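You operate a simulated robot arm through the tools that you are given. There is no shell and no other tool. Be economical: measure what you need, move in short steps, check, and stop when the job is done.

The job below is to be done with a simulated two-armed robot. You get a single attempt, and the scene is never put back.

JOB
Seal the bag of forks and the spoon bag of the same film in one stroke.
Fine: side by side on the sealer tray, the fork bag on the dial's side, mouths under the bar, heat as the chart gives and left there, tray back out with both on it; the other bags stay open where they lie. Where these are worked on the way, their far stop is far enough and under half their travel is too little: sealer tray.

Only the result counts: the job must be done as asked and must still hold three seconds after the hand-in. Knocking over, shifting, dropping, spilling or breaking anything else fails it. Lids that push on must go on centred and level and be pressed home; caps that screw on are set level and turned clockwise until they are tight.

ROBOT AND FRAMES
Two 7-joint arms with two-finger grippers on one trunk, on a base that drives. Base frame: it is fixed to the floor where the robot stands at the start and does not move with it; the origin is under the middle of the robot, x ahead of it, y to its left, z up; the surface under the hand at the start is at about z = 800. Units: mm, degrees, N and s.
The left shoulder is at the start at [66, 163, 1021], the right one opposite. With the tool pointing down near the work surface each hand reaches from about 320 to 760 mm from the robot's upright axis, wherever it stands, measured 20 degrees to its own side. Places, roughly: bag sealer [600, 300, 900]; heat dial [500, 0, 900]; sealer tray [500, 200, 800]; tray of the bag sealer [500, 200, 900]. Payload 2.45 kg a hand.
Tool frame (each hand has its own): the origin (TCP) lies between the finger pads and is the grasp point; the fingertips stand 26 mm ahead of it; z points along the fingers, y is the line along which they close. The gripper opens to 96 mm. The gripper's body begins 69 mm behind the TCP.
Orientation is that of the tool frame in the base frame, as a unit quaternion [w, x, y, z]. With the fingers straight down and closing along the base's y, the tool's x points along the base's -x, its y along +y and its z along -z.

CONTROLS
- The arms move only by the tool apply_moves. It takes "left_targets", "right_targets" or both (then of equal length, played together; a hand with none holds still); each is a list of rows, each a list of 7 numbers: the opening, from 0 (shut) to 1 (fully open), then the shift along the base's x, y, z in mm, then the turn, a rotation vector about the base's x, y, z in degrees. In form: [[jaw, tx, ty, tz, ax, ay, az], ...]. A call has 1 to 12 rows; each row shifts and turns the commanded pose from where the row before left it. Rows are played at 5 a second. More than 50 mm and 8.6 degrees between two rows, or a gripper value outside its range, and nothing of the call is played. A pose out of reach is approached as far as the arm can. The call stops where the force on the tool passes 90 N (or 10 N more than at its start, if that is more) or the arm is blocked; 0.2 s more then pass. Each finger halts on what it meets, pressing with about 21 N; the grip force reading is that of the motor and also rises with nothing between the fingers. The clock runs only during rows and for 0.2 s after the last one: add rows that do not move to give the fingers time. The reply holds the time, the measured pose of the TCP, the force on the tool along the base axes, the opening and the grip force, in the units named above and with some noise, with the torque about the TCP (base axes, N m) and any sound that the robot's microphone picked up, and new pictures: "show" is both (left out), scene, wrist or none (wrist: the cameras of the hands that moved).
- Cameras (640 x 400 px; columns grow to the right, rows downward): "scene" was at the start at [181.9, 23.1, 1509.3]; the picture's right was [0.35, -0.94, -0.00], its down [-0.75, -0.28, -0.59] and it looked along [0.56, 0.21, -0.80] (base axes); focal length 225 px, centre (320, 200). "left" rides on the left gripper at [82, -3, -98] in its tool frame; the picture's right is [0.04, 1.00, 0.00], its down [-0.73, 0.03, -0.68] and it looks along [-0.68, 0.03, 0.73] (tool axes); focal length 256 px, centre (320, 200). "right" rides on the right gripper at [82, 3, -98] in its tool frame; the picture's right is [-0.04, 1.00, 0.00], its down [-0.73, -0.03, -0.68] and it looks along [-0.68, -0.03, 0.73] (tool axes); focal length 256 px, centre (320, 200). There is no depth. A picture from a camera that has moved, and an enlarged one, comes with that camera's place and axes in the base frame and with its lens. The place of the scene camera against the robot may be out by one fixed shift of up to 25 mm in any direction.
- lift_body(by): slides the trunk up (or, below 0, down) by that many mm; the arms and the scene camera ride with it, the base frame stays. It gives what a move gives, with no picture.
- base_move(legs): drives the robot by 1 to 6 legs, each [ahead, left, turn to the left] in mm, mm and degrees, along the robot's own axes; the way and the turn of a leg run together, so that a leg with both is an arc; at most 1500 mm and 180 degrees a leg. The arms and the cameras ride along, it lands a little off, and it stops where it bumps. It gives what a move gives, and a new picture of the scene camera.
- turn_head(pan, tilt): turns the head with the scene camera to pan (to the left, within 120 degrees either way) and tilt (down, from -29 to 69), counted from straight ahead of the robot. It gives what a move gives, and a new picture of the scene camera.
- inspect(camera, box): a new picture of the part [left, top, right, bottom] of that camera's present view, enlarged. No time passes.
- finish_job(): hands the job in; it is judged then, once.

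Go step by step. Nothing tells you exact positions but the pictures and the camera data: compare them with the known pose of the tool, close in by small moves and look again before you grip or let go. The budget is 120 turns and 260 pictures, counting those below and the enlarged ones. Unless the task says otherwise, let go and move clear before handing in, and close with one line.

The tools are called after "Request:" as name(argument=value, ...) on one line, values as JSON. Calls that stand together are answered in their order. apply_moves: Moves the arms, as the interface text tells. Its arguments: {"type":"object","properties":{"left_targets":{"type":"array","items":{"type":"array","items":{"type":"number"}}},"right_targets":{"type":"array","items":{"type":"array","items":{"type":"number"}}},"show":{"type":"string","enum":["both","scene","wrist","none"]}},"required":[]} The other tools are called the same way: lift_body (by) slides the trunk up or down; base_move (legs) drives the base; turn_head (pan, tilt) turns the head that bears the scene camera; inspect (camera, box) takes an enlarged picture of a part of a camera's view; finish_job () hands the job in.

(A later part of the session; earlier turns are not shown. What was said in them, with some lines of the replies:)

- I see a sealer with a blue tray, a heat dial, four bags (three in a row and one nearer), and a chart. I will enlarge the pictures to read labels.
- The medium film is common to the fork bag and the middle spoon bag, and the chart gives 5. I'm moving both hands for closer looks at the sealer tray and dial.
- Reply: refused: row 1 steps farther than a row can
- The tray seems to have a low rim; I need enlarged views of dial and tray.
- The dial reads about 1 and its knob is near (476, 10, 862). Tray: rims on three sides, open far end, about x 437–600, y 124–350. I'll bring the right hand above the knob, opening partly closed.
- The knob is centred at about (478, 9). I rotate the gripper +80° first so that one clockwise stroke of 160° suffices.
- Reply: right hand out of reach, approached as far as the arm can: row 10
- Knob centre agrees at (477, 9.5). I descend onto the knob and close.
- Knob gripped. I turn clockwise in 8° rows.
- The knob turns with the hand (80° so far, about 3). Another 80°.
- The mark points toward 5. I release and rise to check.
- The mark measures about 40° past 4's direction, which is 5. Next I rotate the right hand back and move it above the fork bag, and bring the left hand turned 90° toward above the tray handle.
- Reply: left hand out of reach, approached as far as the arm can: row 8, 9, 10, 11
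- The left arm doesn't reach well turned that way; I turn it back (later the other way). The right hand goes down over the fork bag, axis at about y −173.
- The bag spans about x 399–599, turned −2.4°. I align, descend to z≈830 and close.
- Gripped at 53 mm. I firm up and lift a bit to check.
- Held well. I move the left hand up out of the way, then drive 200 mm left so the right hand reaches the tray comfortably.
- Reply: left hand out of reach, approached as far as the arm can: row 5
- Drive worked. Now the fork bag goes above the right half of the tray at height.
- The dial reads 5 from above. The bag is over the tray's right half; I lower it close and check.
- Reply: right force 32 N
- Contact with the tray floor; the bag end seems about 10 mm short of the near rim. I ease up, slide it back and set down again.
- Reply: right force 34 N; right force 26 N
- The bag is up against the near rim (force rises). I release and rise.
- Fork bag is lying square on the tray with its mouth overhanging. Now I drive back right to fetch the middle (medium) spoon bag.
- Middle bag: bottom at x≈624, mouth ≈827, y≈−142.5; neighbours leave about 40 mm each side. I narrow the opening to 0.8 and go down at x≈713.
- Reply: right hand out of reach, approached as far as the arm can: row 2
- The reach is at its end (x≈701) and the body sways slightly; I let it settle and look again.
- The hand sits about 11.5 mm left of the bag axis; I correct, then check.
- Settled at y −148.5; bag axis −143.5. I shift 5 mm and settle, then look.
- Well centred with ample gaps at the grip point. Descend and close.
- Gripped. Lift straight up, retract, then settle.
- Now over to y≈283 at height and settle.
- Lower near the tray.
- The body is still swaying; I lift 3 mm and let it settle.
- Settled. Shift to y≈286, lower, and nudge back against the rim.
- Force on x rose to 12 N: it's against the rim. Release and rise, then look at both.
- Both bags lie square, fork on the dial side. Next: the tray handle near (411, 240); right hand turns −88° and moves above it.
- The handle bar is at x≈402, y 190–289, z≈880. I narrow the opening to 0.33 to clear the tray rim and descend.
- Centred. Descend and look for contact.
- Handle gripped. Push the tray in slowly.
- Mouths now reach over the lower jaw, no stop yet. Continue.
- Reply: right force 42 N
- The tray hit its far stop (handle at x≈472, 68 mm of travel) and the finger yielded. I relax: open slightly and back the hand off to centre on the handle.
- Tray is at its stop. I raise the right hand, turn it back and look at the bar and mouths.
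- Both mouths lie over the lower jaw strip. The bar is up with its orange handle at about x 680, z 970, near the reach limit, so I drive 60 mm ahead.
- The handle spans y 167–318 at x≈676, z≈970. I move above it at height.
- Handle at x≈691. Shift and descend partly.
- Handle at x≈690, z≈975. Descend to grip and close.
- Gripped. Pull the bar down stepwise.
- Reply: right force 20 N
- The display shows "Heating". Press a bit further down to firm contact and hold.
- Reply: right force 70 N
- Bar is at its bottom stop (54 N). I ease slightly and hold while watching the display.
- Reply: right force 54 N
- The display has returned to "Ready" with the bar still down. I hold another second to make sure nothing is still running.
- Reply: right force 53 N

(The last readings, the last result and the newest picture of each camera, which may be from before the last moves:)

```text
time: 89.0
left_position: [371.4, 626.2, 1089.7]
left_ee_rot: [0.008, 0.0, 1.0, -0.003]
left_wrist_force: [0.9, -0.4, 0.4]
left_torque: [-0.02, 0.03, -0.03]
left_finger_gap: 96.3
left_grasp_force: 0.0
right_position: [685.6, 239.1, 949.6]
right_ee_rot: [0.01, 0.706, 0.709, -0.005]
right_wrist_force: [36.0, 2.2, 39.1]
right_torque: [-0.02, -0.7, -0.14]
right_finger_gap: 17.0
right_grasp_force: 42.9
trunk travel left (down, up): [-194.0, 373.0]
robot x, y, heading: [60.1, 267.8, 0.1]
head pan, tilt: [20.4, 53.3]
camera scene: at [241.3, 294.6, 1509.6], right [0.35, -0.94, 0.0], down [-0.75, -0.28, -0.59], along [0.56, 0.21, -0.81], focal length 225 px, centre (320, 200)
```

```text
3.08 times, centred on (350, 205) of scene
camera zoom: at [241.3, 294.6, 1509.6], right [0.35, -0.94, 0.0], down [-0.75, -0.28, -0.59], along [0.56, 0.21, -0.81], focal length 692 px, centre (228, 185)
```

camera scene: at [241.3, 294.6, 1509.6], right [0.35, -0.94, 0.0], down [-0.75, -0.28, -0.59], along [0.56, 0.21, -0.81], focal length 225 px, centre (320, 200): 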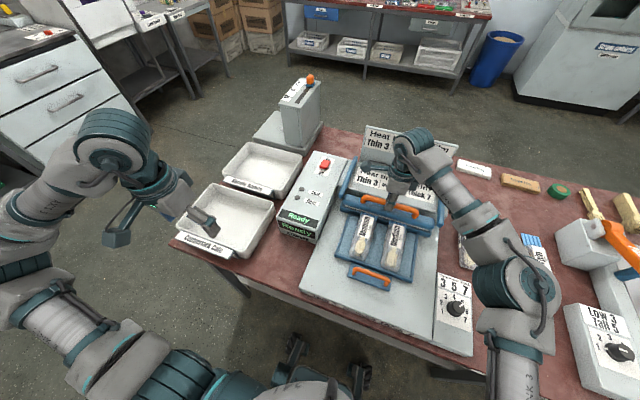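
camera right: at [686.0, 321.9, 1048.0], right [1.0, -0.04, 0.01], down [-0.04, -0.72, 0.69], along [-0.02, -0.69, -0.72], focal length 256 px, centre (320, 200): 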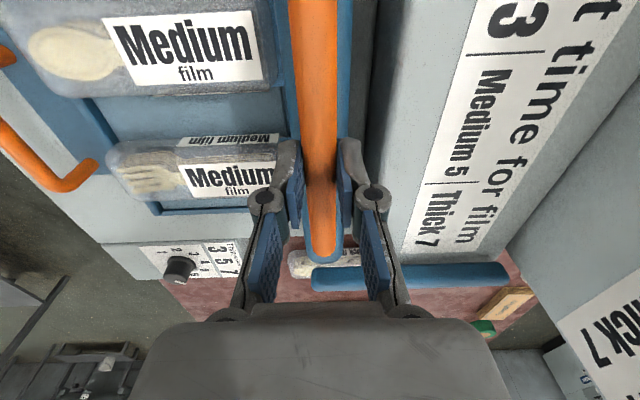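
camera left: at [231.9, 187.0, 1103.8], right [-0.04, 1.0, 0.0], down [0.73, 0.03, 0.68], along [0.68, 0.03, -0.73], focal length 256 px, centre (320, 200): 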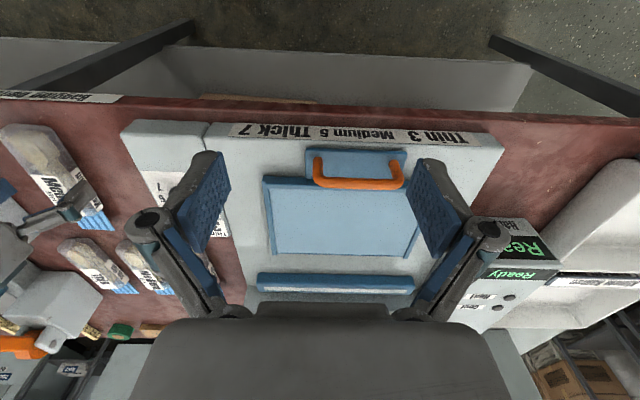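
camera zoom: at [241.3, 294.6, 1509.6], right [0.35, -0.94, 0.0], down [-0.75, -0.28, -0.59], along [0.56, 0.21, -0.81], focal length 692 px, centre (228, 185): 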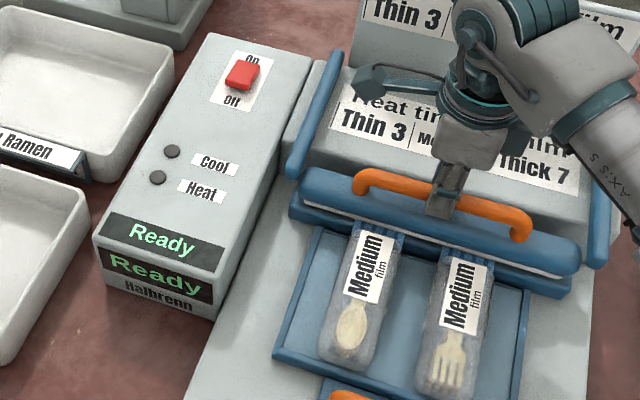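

Sealing cycle is done; lift the bar back up along its arc.

Request:
apply_moves(right_targets=[[0.05, 0, 0, 7, 0, 0, 0], [0.05, 1, 0, 8, 0, 0, 0], [0.05, 1, 0, 8, 0, 0, 0], [0.05, 2, 0, 8, 0, 0, 0], [0.05, 2, 0, 7, 0, 0, 0], [0.05, 0, 0, 0, 0, 0, 0]])

Request:
inspect(camera="scene", box=[270, 140, 450, 290])

```text
time: 90.4
left_position: [374.0, 626.0, 1088.2]
left_ee_rot: [0.004, -0.001, 1.0, -0.002]
left_wrist_force: [0.1, 0.3, 0.0]
left_torque: [0.01, -0.02, -0.01]
left_finger_gap: 96.2
left_grasp_force: 0.0
right_position: [692.5, 238.6, 982.7]
right_ee_rot: [0.005, 0.706, 0.708, -0.009]
right_wrist_force: [20.6, 1.0, -10.6]
right_torque: [-0.49, -0.27, -0.22]
right_finger_gap: 16.9
right_grasp_force: 42.9
trunk travel left (down, up): [-194.0, 373.0]
robot x, y, heading: [57.9, 267.8, -0.2]
head pan, tilt: [20.4, 53.3]
camera scene: at [248.5, 294.0, 1508.2], right [0.35, -0.94, 0.0], down [-0.76, -0.28, -0.59], along [0.55, 0.21, -0.81], focal length 225 px, centre (320, 200)
camera right: at [695.5, 322.3, 1079.6], right [1.0, -0.04, -0.01], down [-0.02, -0.72, 0.69], along [-0.03, -0.69, -0.72], focal length 256 px, centre (320, 200)
```

scene: 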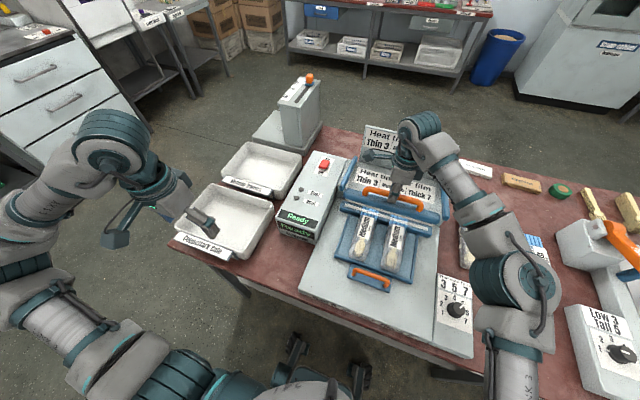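
right: 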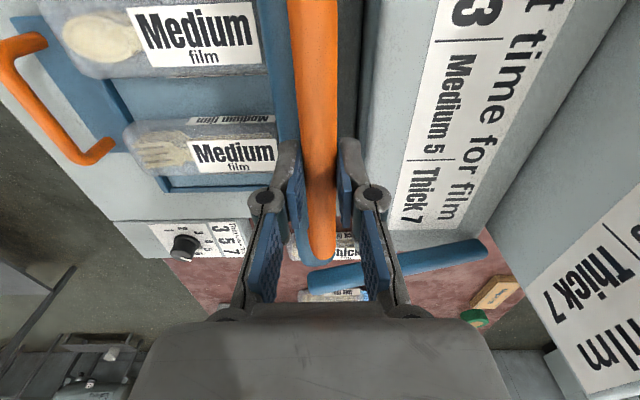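

```text
2.67 times, centred on (360, 215) of scene
camera zoom: at [248.5, 294.0, 1508.2], right [0.35, -0.94, 0.0], down [-0.76, -0.28, -0.59], along [0.55, 0.21, -0.81], focal length 600 px, centre (213, 160)
```

zoom: 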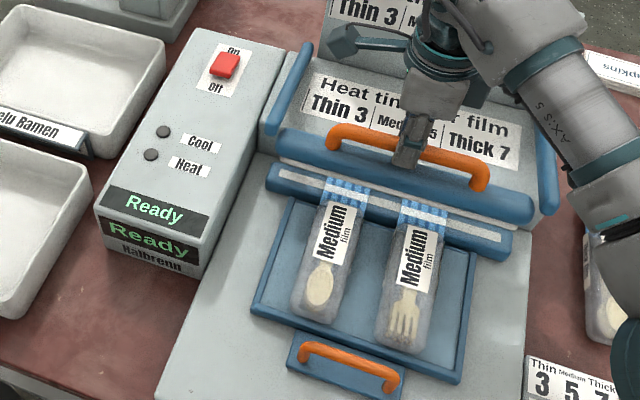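

Both mouths show a seal line across the stripes and the bar is up. I release the handle, rise, retract, and drive back 60 mm.

Request:
apply_moves(right_targets=[[0.3, 0, 0, 0, 0, 0, 0], [0.4, 0, 0, 0, 0, 0, 0], [0.4, 0, 0, 0, 0, 0, 0], [0.4, 0, 0, 25, 0, 0, 0], [0.4, 0, 0, 35, 0, 0, 0], [0.4, 0, 0, 30, 0, 0, 0], [0.4, -30, 0, 0, 0, 0, 0], [0.4, -40, 0, 0, 0, 0, 0], [0.4, -40, 0, 0, 0, 0, 0], [0.4, -40, 0, 0, 0, 0, 0], [0.4, -10, 0, 0, 0, 0, 0]], show="none")

Request:
base_move(legs=[[-60, 0, 0]])

Request:
inspect(camera="scene", box=[290, 110, 470, 290])

```text
time: 92.8
left_position: [371.4, 627.4, 1089.1]
left_ee_rot: [0.009, -0.002, 1.0, -0.003]
left_wrist_force: [-0.2, 0.0, -0.8]
left_torque: [-0.02, 0.0, 0.0]
left_finger_gap: 96.0
left_grasp_force: 0.1
right_position: [527.9, 239.3, 1076.1]
right_ee_rot: [0.006, 0.707, 0.707, -0.008]
right_wrist_force: [0.8, -0.8, -0.2]
right_torque: [-0.01, -0.04, 0.01]
right_finger_gap: 38.6
right_grasp_force: 0.1
trunk travel left (down, up): [-194.0, 373.0]
robot x, y, heading: [57.8, 267.8, -0.1]
head pan, tilt: [20.4, 53.3]
```

```text
time: 93.8
left_position: [310.2, 626.3, 1089.4]
left_ee_rot: [0.007, -0.001, 1.0, -0.002]
left_wrist_force: [-1.7, 0.0, -0.6]
left_torque: [-0.02, -0.03, -0.01]
left_finger_gap: 96.1
left_grasp_force: 0.0
right_position: [468.5, 239.7, 1074.7]
right_ee_rot: [0.006, 0.706, 0.708, -0.007]
right_wrist_force: [-0.5, 0.5, 0.4]
right_torque: [-0.01, -0.02, 0.01]
right_finger_gap: 38.5
right_grasp_force: 0.0
trunk travel left (down, up): [-194.0, 373.0]
robot x, y, heading: [2.7, 268.8, 0.1]
head pan, tilt: [20.4, 53.3]
camera scene: at [181.6, 292.8, 1509.1], right [0.35, -0.94, 0.0], down [-0.75, -0.28, -0.59], along [0.56, 0.21, -0.81], focal length 225 px, centre (320, 200)
```

scene: 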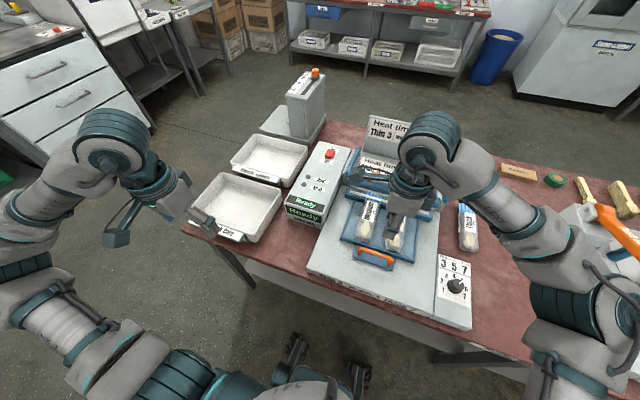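

```text
2.22 times, centred on (380, 200) of scene
camera zoom: at [181.6, 292.8, 1509.1], right [0.35, -0.94, 0.0], down [-0.75, -0.28, -0.59], along [0.56, 0.21, -0.81], focal length 500 px, centre (187, 200)
```

zoom: 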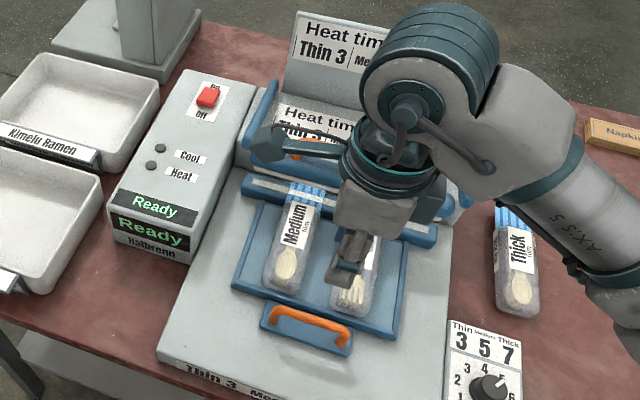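

Now back above the tray handle (x≈474), opening 0.33.

Request:
apply_moves(right_targets=[[0.33, 5, 0, -30, 0, 0, 1], [0.33, 0, 0, -40, 0, 0, 0], [0.33, 0, 0, -40, 0, 0, 0], [0.33, 0, 0, -25, 0, 0, 0], [0.33, 0, 0, 0, 0, 0, 0], [0.33, 0, 0, 0, 0, 0, 0]], show="wrist")

```text
time: 95.2
left_position: [308.5, 624.9, 1089.2]
left_ee_rot: [0.005, 0.0, 1.0, -0.002]
left_wrist_force: [-0.4, -0.4, -0.3]
left_torque: [0.0, 0.01, -0.01]
left_finger_gap: 95.9
left_grasp_force: 0.0
right_position: [469.6, 236.5, 942.0]
right_ee_rot: [0.006, 0.7, 0.714, -0.005]
right_wrist_force: [0.6, 0.3, 0.3]
right_torque: [-0.01, 0.0, 0.0]
right_finger_gap: 31.6
right_grasp_force: 0.0
trunk travel left (down, up): [-194.0, 373.0]
robot x, y, heading: [0.2, 270.4, 0.1]
head pan, tilt: [20.4, 53.3]
camera right: at [469.1, 320.2, 1038.7], right [1.0, -0.02, 0.0], down [-0.02, -0.72, 0.69], along [-0.01, -0.69, -0.72], focal length 256 px, centre (320, 200)
```

right: 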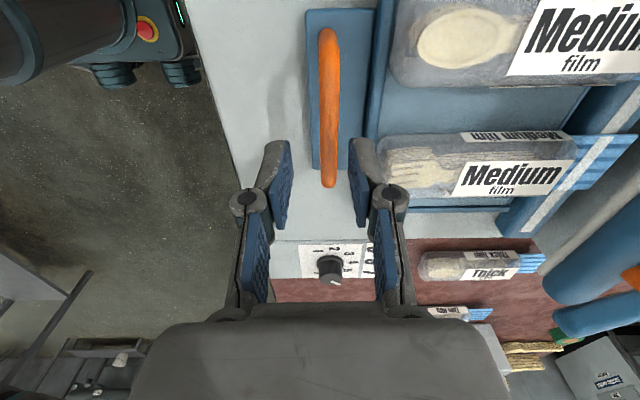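

Request:
apply_moves(right_targets=[[0.33, 3, 2, -15, 0, 0, 0], [0.33, 0, 0, -15, 0, 0, 0], [0.33, 0, 0, -14, 0, 0, 0], [0.33, 0, 0, 0, 0, 0, 0], [0.2, 0, 0, 0, 0, 0, 0], [0.05, 0, 0, 0, 0, 0, 0], [0.05, 0, 0, 0, 0, 0, 0]], show="wrist")

```text
time: 96.8
left_position: [307.6, 625.0, 1090.6]
left_ee_rot: [0.006, -0.001, 1.0, -0.002]
left_wrist_force: [0.2, 0.7, -0.1]
left_torque: [-0.03, -0.01, 0.02]
left_finger_gap: 96.1
left_grasp_force: 0.1
right_position: [472.4, 239.9, 899.0]
right_ee_rot: [0.007, 0.7, 0.714, -0.006]
right_wrist_force: [-0.9, -0.1, -0.7]
right_torque: [0.03, -0.01, -0.96]
right_finger_gap: 11.0
right_grasp_force: 37.7
trunk travel left (down, up): [-194.0, 373.0]
robot x, y, heading: [2.6, 267.1, -0.2]
head pan, tilt: [20.4, 53.3]
camera right: at [472.5, 322.6, 995.0], right [1.0, -0.02, 0.0], down [-0.02, -0.72, 0.69], along [-0.01, -0.69, -0.72], focal length 256 px, centre (320, 200)
```

right: 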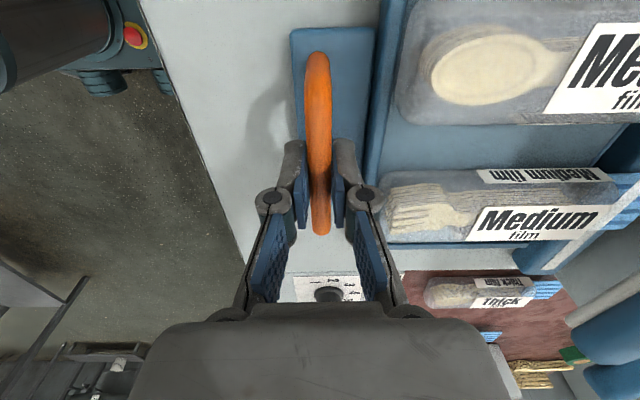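

Gripped. Pull the tray out slowly.

Request:
apply_moves(right_targets=[[0.05, -3, 0, 0, 0, 0, 0], [0.05, -4, 0, 0, 0, 0, 0], [0.05, -5, 0, 0, 0, 0, 0], [0.05, -5, 0, 0, 0, 0, 0], [0.05, -5, 0, 0, 0, 0, 0], [0.05, -5, 0, 0, 0, 0, 0], [0.05, -5, 0, 0, 0, 0, 0], [0.05, -5, 0, 0, 0, 0, 0], [0.05, -5, 0, 0, 0, 0, 0], [0.05, -5, 0, 0, 0, 0, 0], [0.05, -5, 0, 0, 0, 0, 0], [0.05, -5, 0, 0, 0, 0, 0]])

```text
time: 99.4
left_position: [308.1, 624.0, 1089.9]
left_ee_rot: [0.005, -0.001, 1.0, -0.002]
left_wrist_force: [0.4, -0.1, 0.0]
left_torque: [0.0, -0.02, 0.01]
left_finger_gap: 95.8
left_grasp_force: 0.2
right_position: [415.3, 240.5, 897.7]
right_ee_rot: [0.006, 0.7, 0.715, -0.007]
right_wrist_force: [1.6, 1.9, -10.2]
right_torque: [0.26, -0.08, -0.9]
right_finger_gap: 11.0
right_grasp_force: 37.7
trunk travel left (down, up): [-194.0, 373.0]
robot x, y, heading: [5.2, 269.0, -0.2]
head pan, tilt: [20.4, 53.3]
camera scene: at [182.6, 293.4, 1509.0], right [0.35, -0.94, 0.0], down [-0.75, -0.28, -0.59], along [0.56, 0.21, -0.81], focal length 225 px, centre (320, 200)
camera right: at [416.3, 322.6, 994.9], right [1.0, -0.02, 0.0], down [-0.01, -0.72, 0.69], along [-0.01, -0.69, -0.72], focal length 256 px, centre (320, 200)
```

scene: 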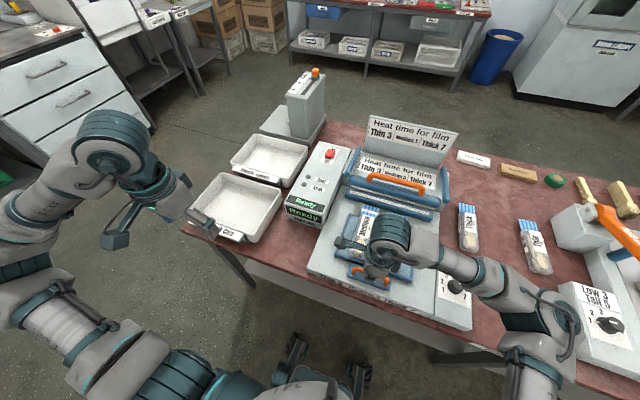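
right: 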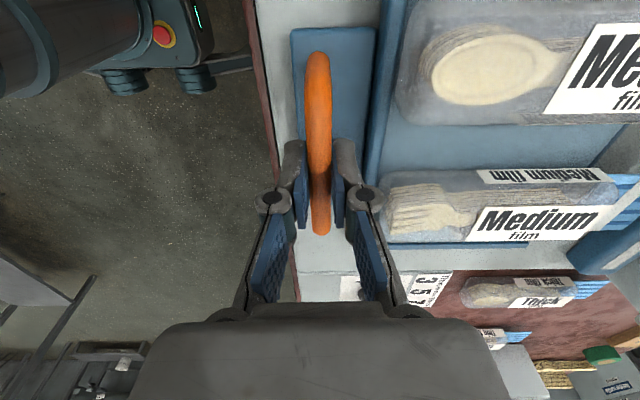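

Remaining about 10 mm to the out-stop; continue gently until it resists.

Request:
apply_moves(right_targets=[[0.05, -4, 0, 0, 0, 0, 0], [0.05, -3, 0, 0, 0, 0, 0], [0.05, -3, 0, 0, 0, 0, 0], [0.05, -2, 0, 0, 0, 0, 0], [0.05, 0, 0, 0, 0, 0, 0]], show="none")

```text
time: 100.6
left_position: [309.6, 624.3, 1088.4]
left_ee_rot: [0.005, -0.002, 1.0, -0.002]
left_wrist_force: [0.4, 0.2, -0.1]
left_torque: [-0.01, 0.02, 0.02]
left_finger_gap: 95.9
left_grasp_force: 0.1
right_position: [405.3, 239.8, 898.6]
right_ee_rot: [0.006, 0.7, 0.714, -0.007]
right_wrist_force: [5.4, 1.8, -8.9]
right_torque: [-0.4, -0.01, -0.91]
right_finger_gap: 10.9
right_grasp_force: 38.0
trunk travel left (down, up): [-194.0, 373.0]
robot x, y, heading: [-1.8, 268.6, -0.0]
head pan, tilt: [20.4, 53.3]
```

Back at its starting position (405). Release, rise and check.

Request:
apply_moves(right_targets=[[0.2, 0, 0, 0, 0, 0, 0], [0.33, 0, 0, 0, 0, 0, 0], [0.33, 0, 0, 0, 0, 0, 0], [0.33, 0, 0, 20, 0, 0, 0], [0.33, 0, 0, 40, 0, 0, 0], [0.33, 0, 0, 40, 0, 0, 0], [0.33, 0, 0, 40, 0, 0, 8], [0.33, 0, -20, 20, 0, 0, 8], [0.33, 0, -40, 0, 0, 0, 8], [0.33, 0, -40, 0, 0, 0, 8], [0.33, 0, -40, 0, 0, 0, 8], [0.33, 0, -40, 0, 0, 0, 8]], show="scene")

Request:
inspect(camera="scene", box=[290, 120, 480, 310])

Request:
inspect(camera="scene", box=[330, 190, 420, 290])

```text
time: 103.2
left_position: [306.2, 623.5, 1090.7]
left_ee_rot: [0.006, -0.001, 1.0, -0.001]
left_wrist_force: [0.1, -0.7, 0.4]
left_torque: [-0.01, 0.0, 0.01]
left_finger_gap: 96.0
left_grasp_force: 0.1
right_position: [403.1, 57.1, 1058.3]
right_ee_rot: [0.007, 0.348, 0.938, -0.002]
right_wrist_force: [0.3, 0.0, 0.0]
right_torque: [-0.02, -0.02, 0.04]
right_finger_gap: 31.7
right_grasp_force: 0.0
trunk travel left (down, up): [-194.0, 373.0]
robot x, y, heading: [1.6, 271.0, 0.1]
head pan, tilt: [20.4, 53.3]
camera scene: at [179.5, 289.2, 1509.7], right [0.35, -0.94, 0.0], down [-0.75, -0.28, -0.6], along [0.56, 0.21, -0.8], focal length 225 px, centre (320, 200)
```

scene: 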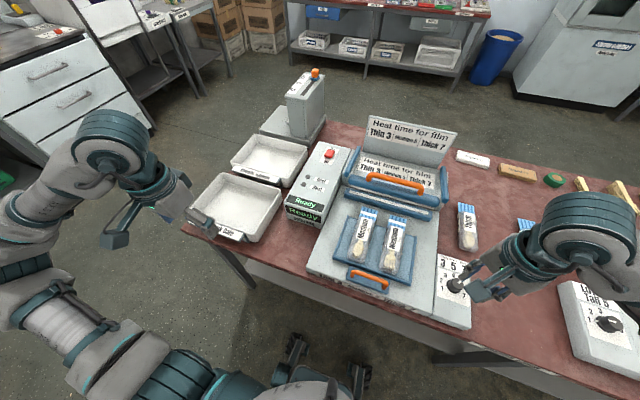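

```text
2.11 times, centred on (385, 215) of scene
camera zoom: at [179.5, 289.2, 1509.7], right [0.35, -0.94, 0.0], down [-0.75, -0.28, -0.6], along [0.56, 0.21, -0.8], focal length 473 px, centre (183, 168)
```

zoom: 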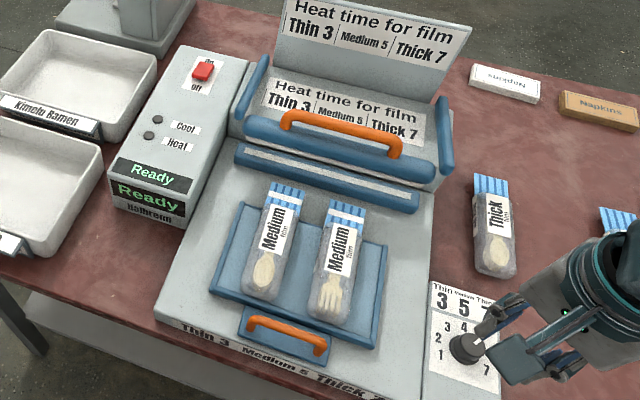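

```text
4.00 times, centred on (375, 240) of scene
camera zoom: at [179.5, 289.2, 1509.7], right [0.35, -0.94, 0.0], down [-0.75, -0.28, -0.6], along [0.56, 0.21, -0.8], focal length 900 px, centre (100, 40)
```

zoom: 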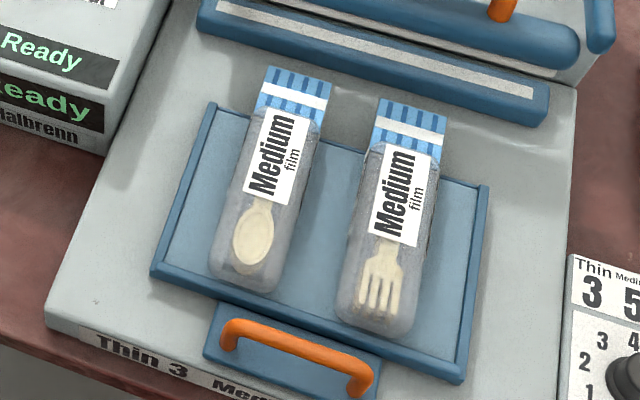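

Both bags are sealed on the tray, which is back out. A last check of the dial and other bags by the right camera.

Request:
inspect(camera="right", box=[0, 0, 640, 400])

Request:
apply_moves(right_targets=[[0.33, -5, -40, 10, 0, 0, 0], [0.33, -5, -40, 10, 0, 0, 0], [0.33, 0, -40, 0, 0, 0, 0], [0.33, 0, 0, 0, 0, 0, 0]], show="scene")

Request:
inspect(camera="scene", box=[420, 190, 560, 320])

```text
1.00 times, centred on (320, 200) of right (not enlarged: the box is as wide or as high as the picture)
camera zoom: at [341.0, 113.9, 1155.3], right [0.68, 0.73, 0.0], down [0.53, -0.5, 0.69], along [0.51, -0.47, -0.72], focal length 256 px, centre (320, 200)
```

zoom: 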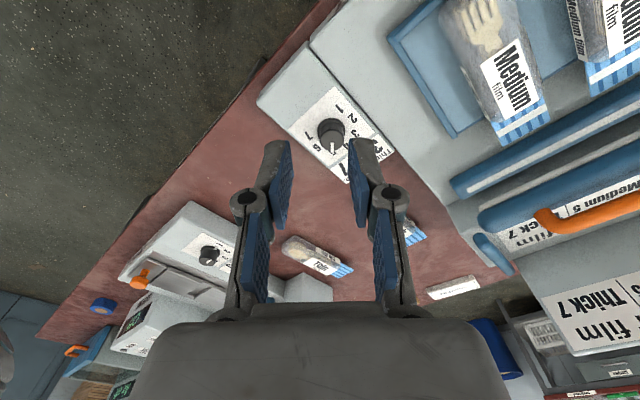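

```text
time: 104.2
left_position: [308.1, 623.2, 1090.9]
left_ee_rot: [0.006, -0.001, 1.0, -0.001]
left_wrist_force: [0.1, 0.2, 0.6]
left_torque: [0.0, 0.0, -0.02]
left_finger_gap: 96.0
left_grasp_force: 0.1
right_position: [393.1, -62.0, 1079.8]
right_ee_rot: [0.007, 0.349, 0.937, -0.002]
right_wrist_force: [-0.1, -0.1, 0.4]
right_torque: [-0.01, 0.0, 0.0]
right_finger_gap: 31.6
right_grasp_force: 0.1
trunk travel left (down, up): [-194.0, 373.0]
robot x, y, heading: [1.3, 268.5, -0.1]
head pan, tilt: [20.4, 53.3]
camera scene: at [180.2, 289.3, 1509.5], right [0.35, -0.94, 0.0], down [-0.75, -0.28, -0.59], along [0.56, 0.21, -0.8], focal length 225 px, centre (320, 200)
```

scene: 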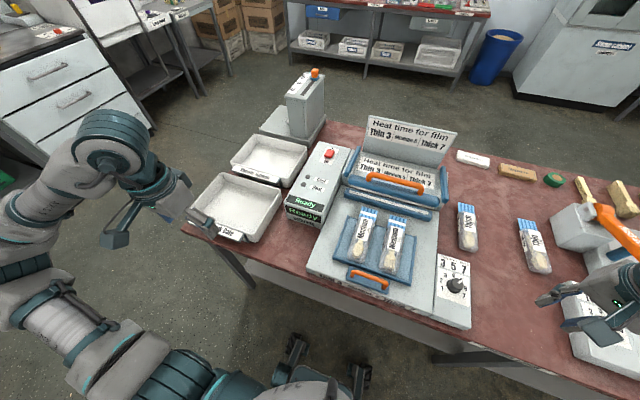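

```text
3.08 times, centred on (490, 255) of scene
camera zoom: at [180.2, 289.3, 1509.5], right [0.35, -0.94, 0.0], down [-0.75, -0.28, -0.59], along [0.56, 0.21, -0.8], focal length 692 px, centre (-203, 31)
```

zoom: 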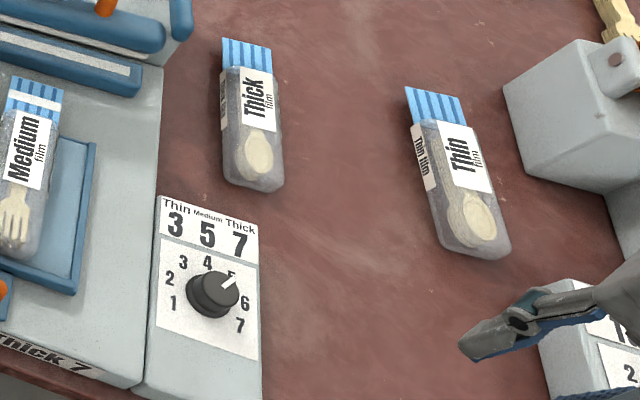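

The dial stands at 5, the other bags lie open and undisturbed, and the hands are clear, so I'm handing in.

Request:
finish_job()

```text
The job is handed in.
```

I sealed the medium-film fork and spoon bags in one stroke at heat 5 and left the dial there. The tray is back out with both bags on it, the fork bag on the dial's side, and the thick and thin bags are still open where they lay.
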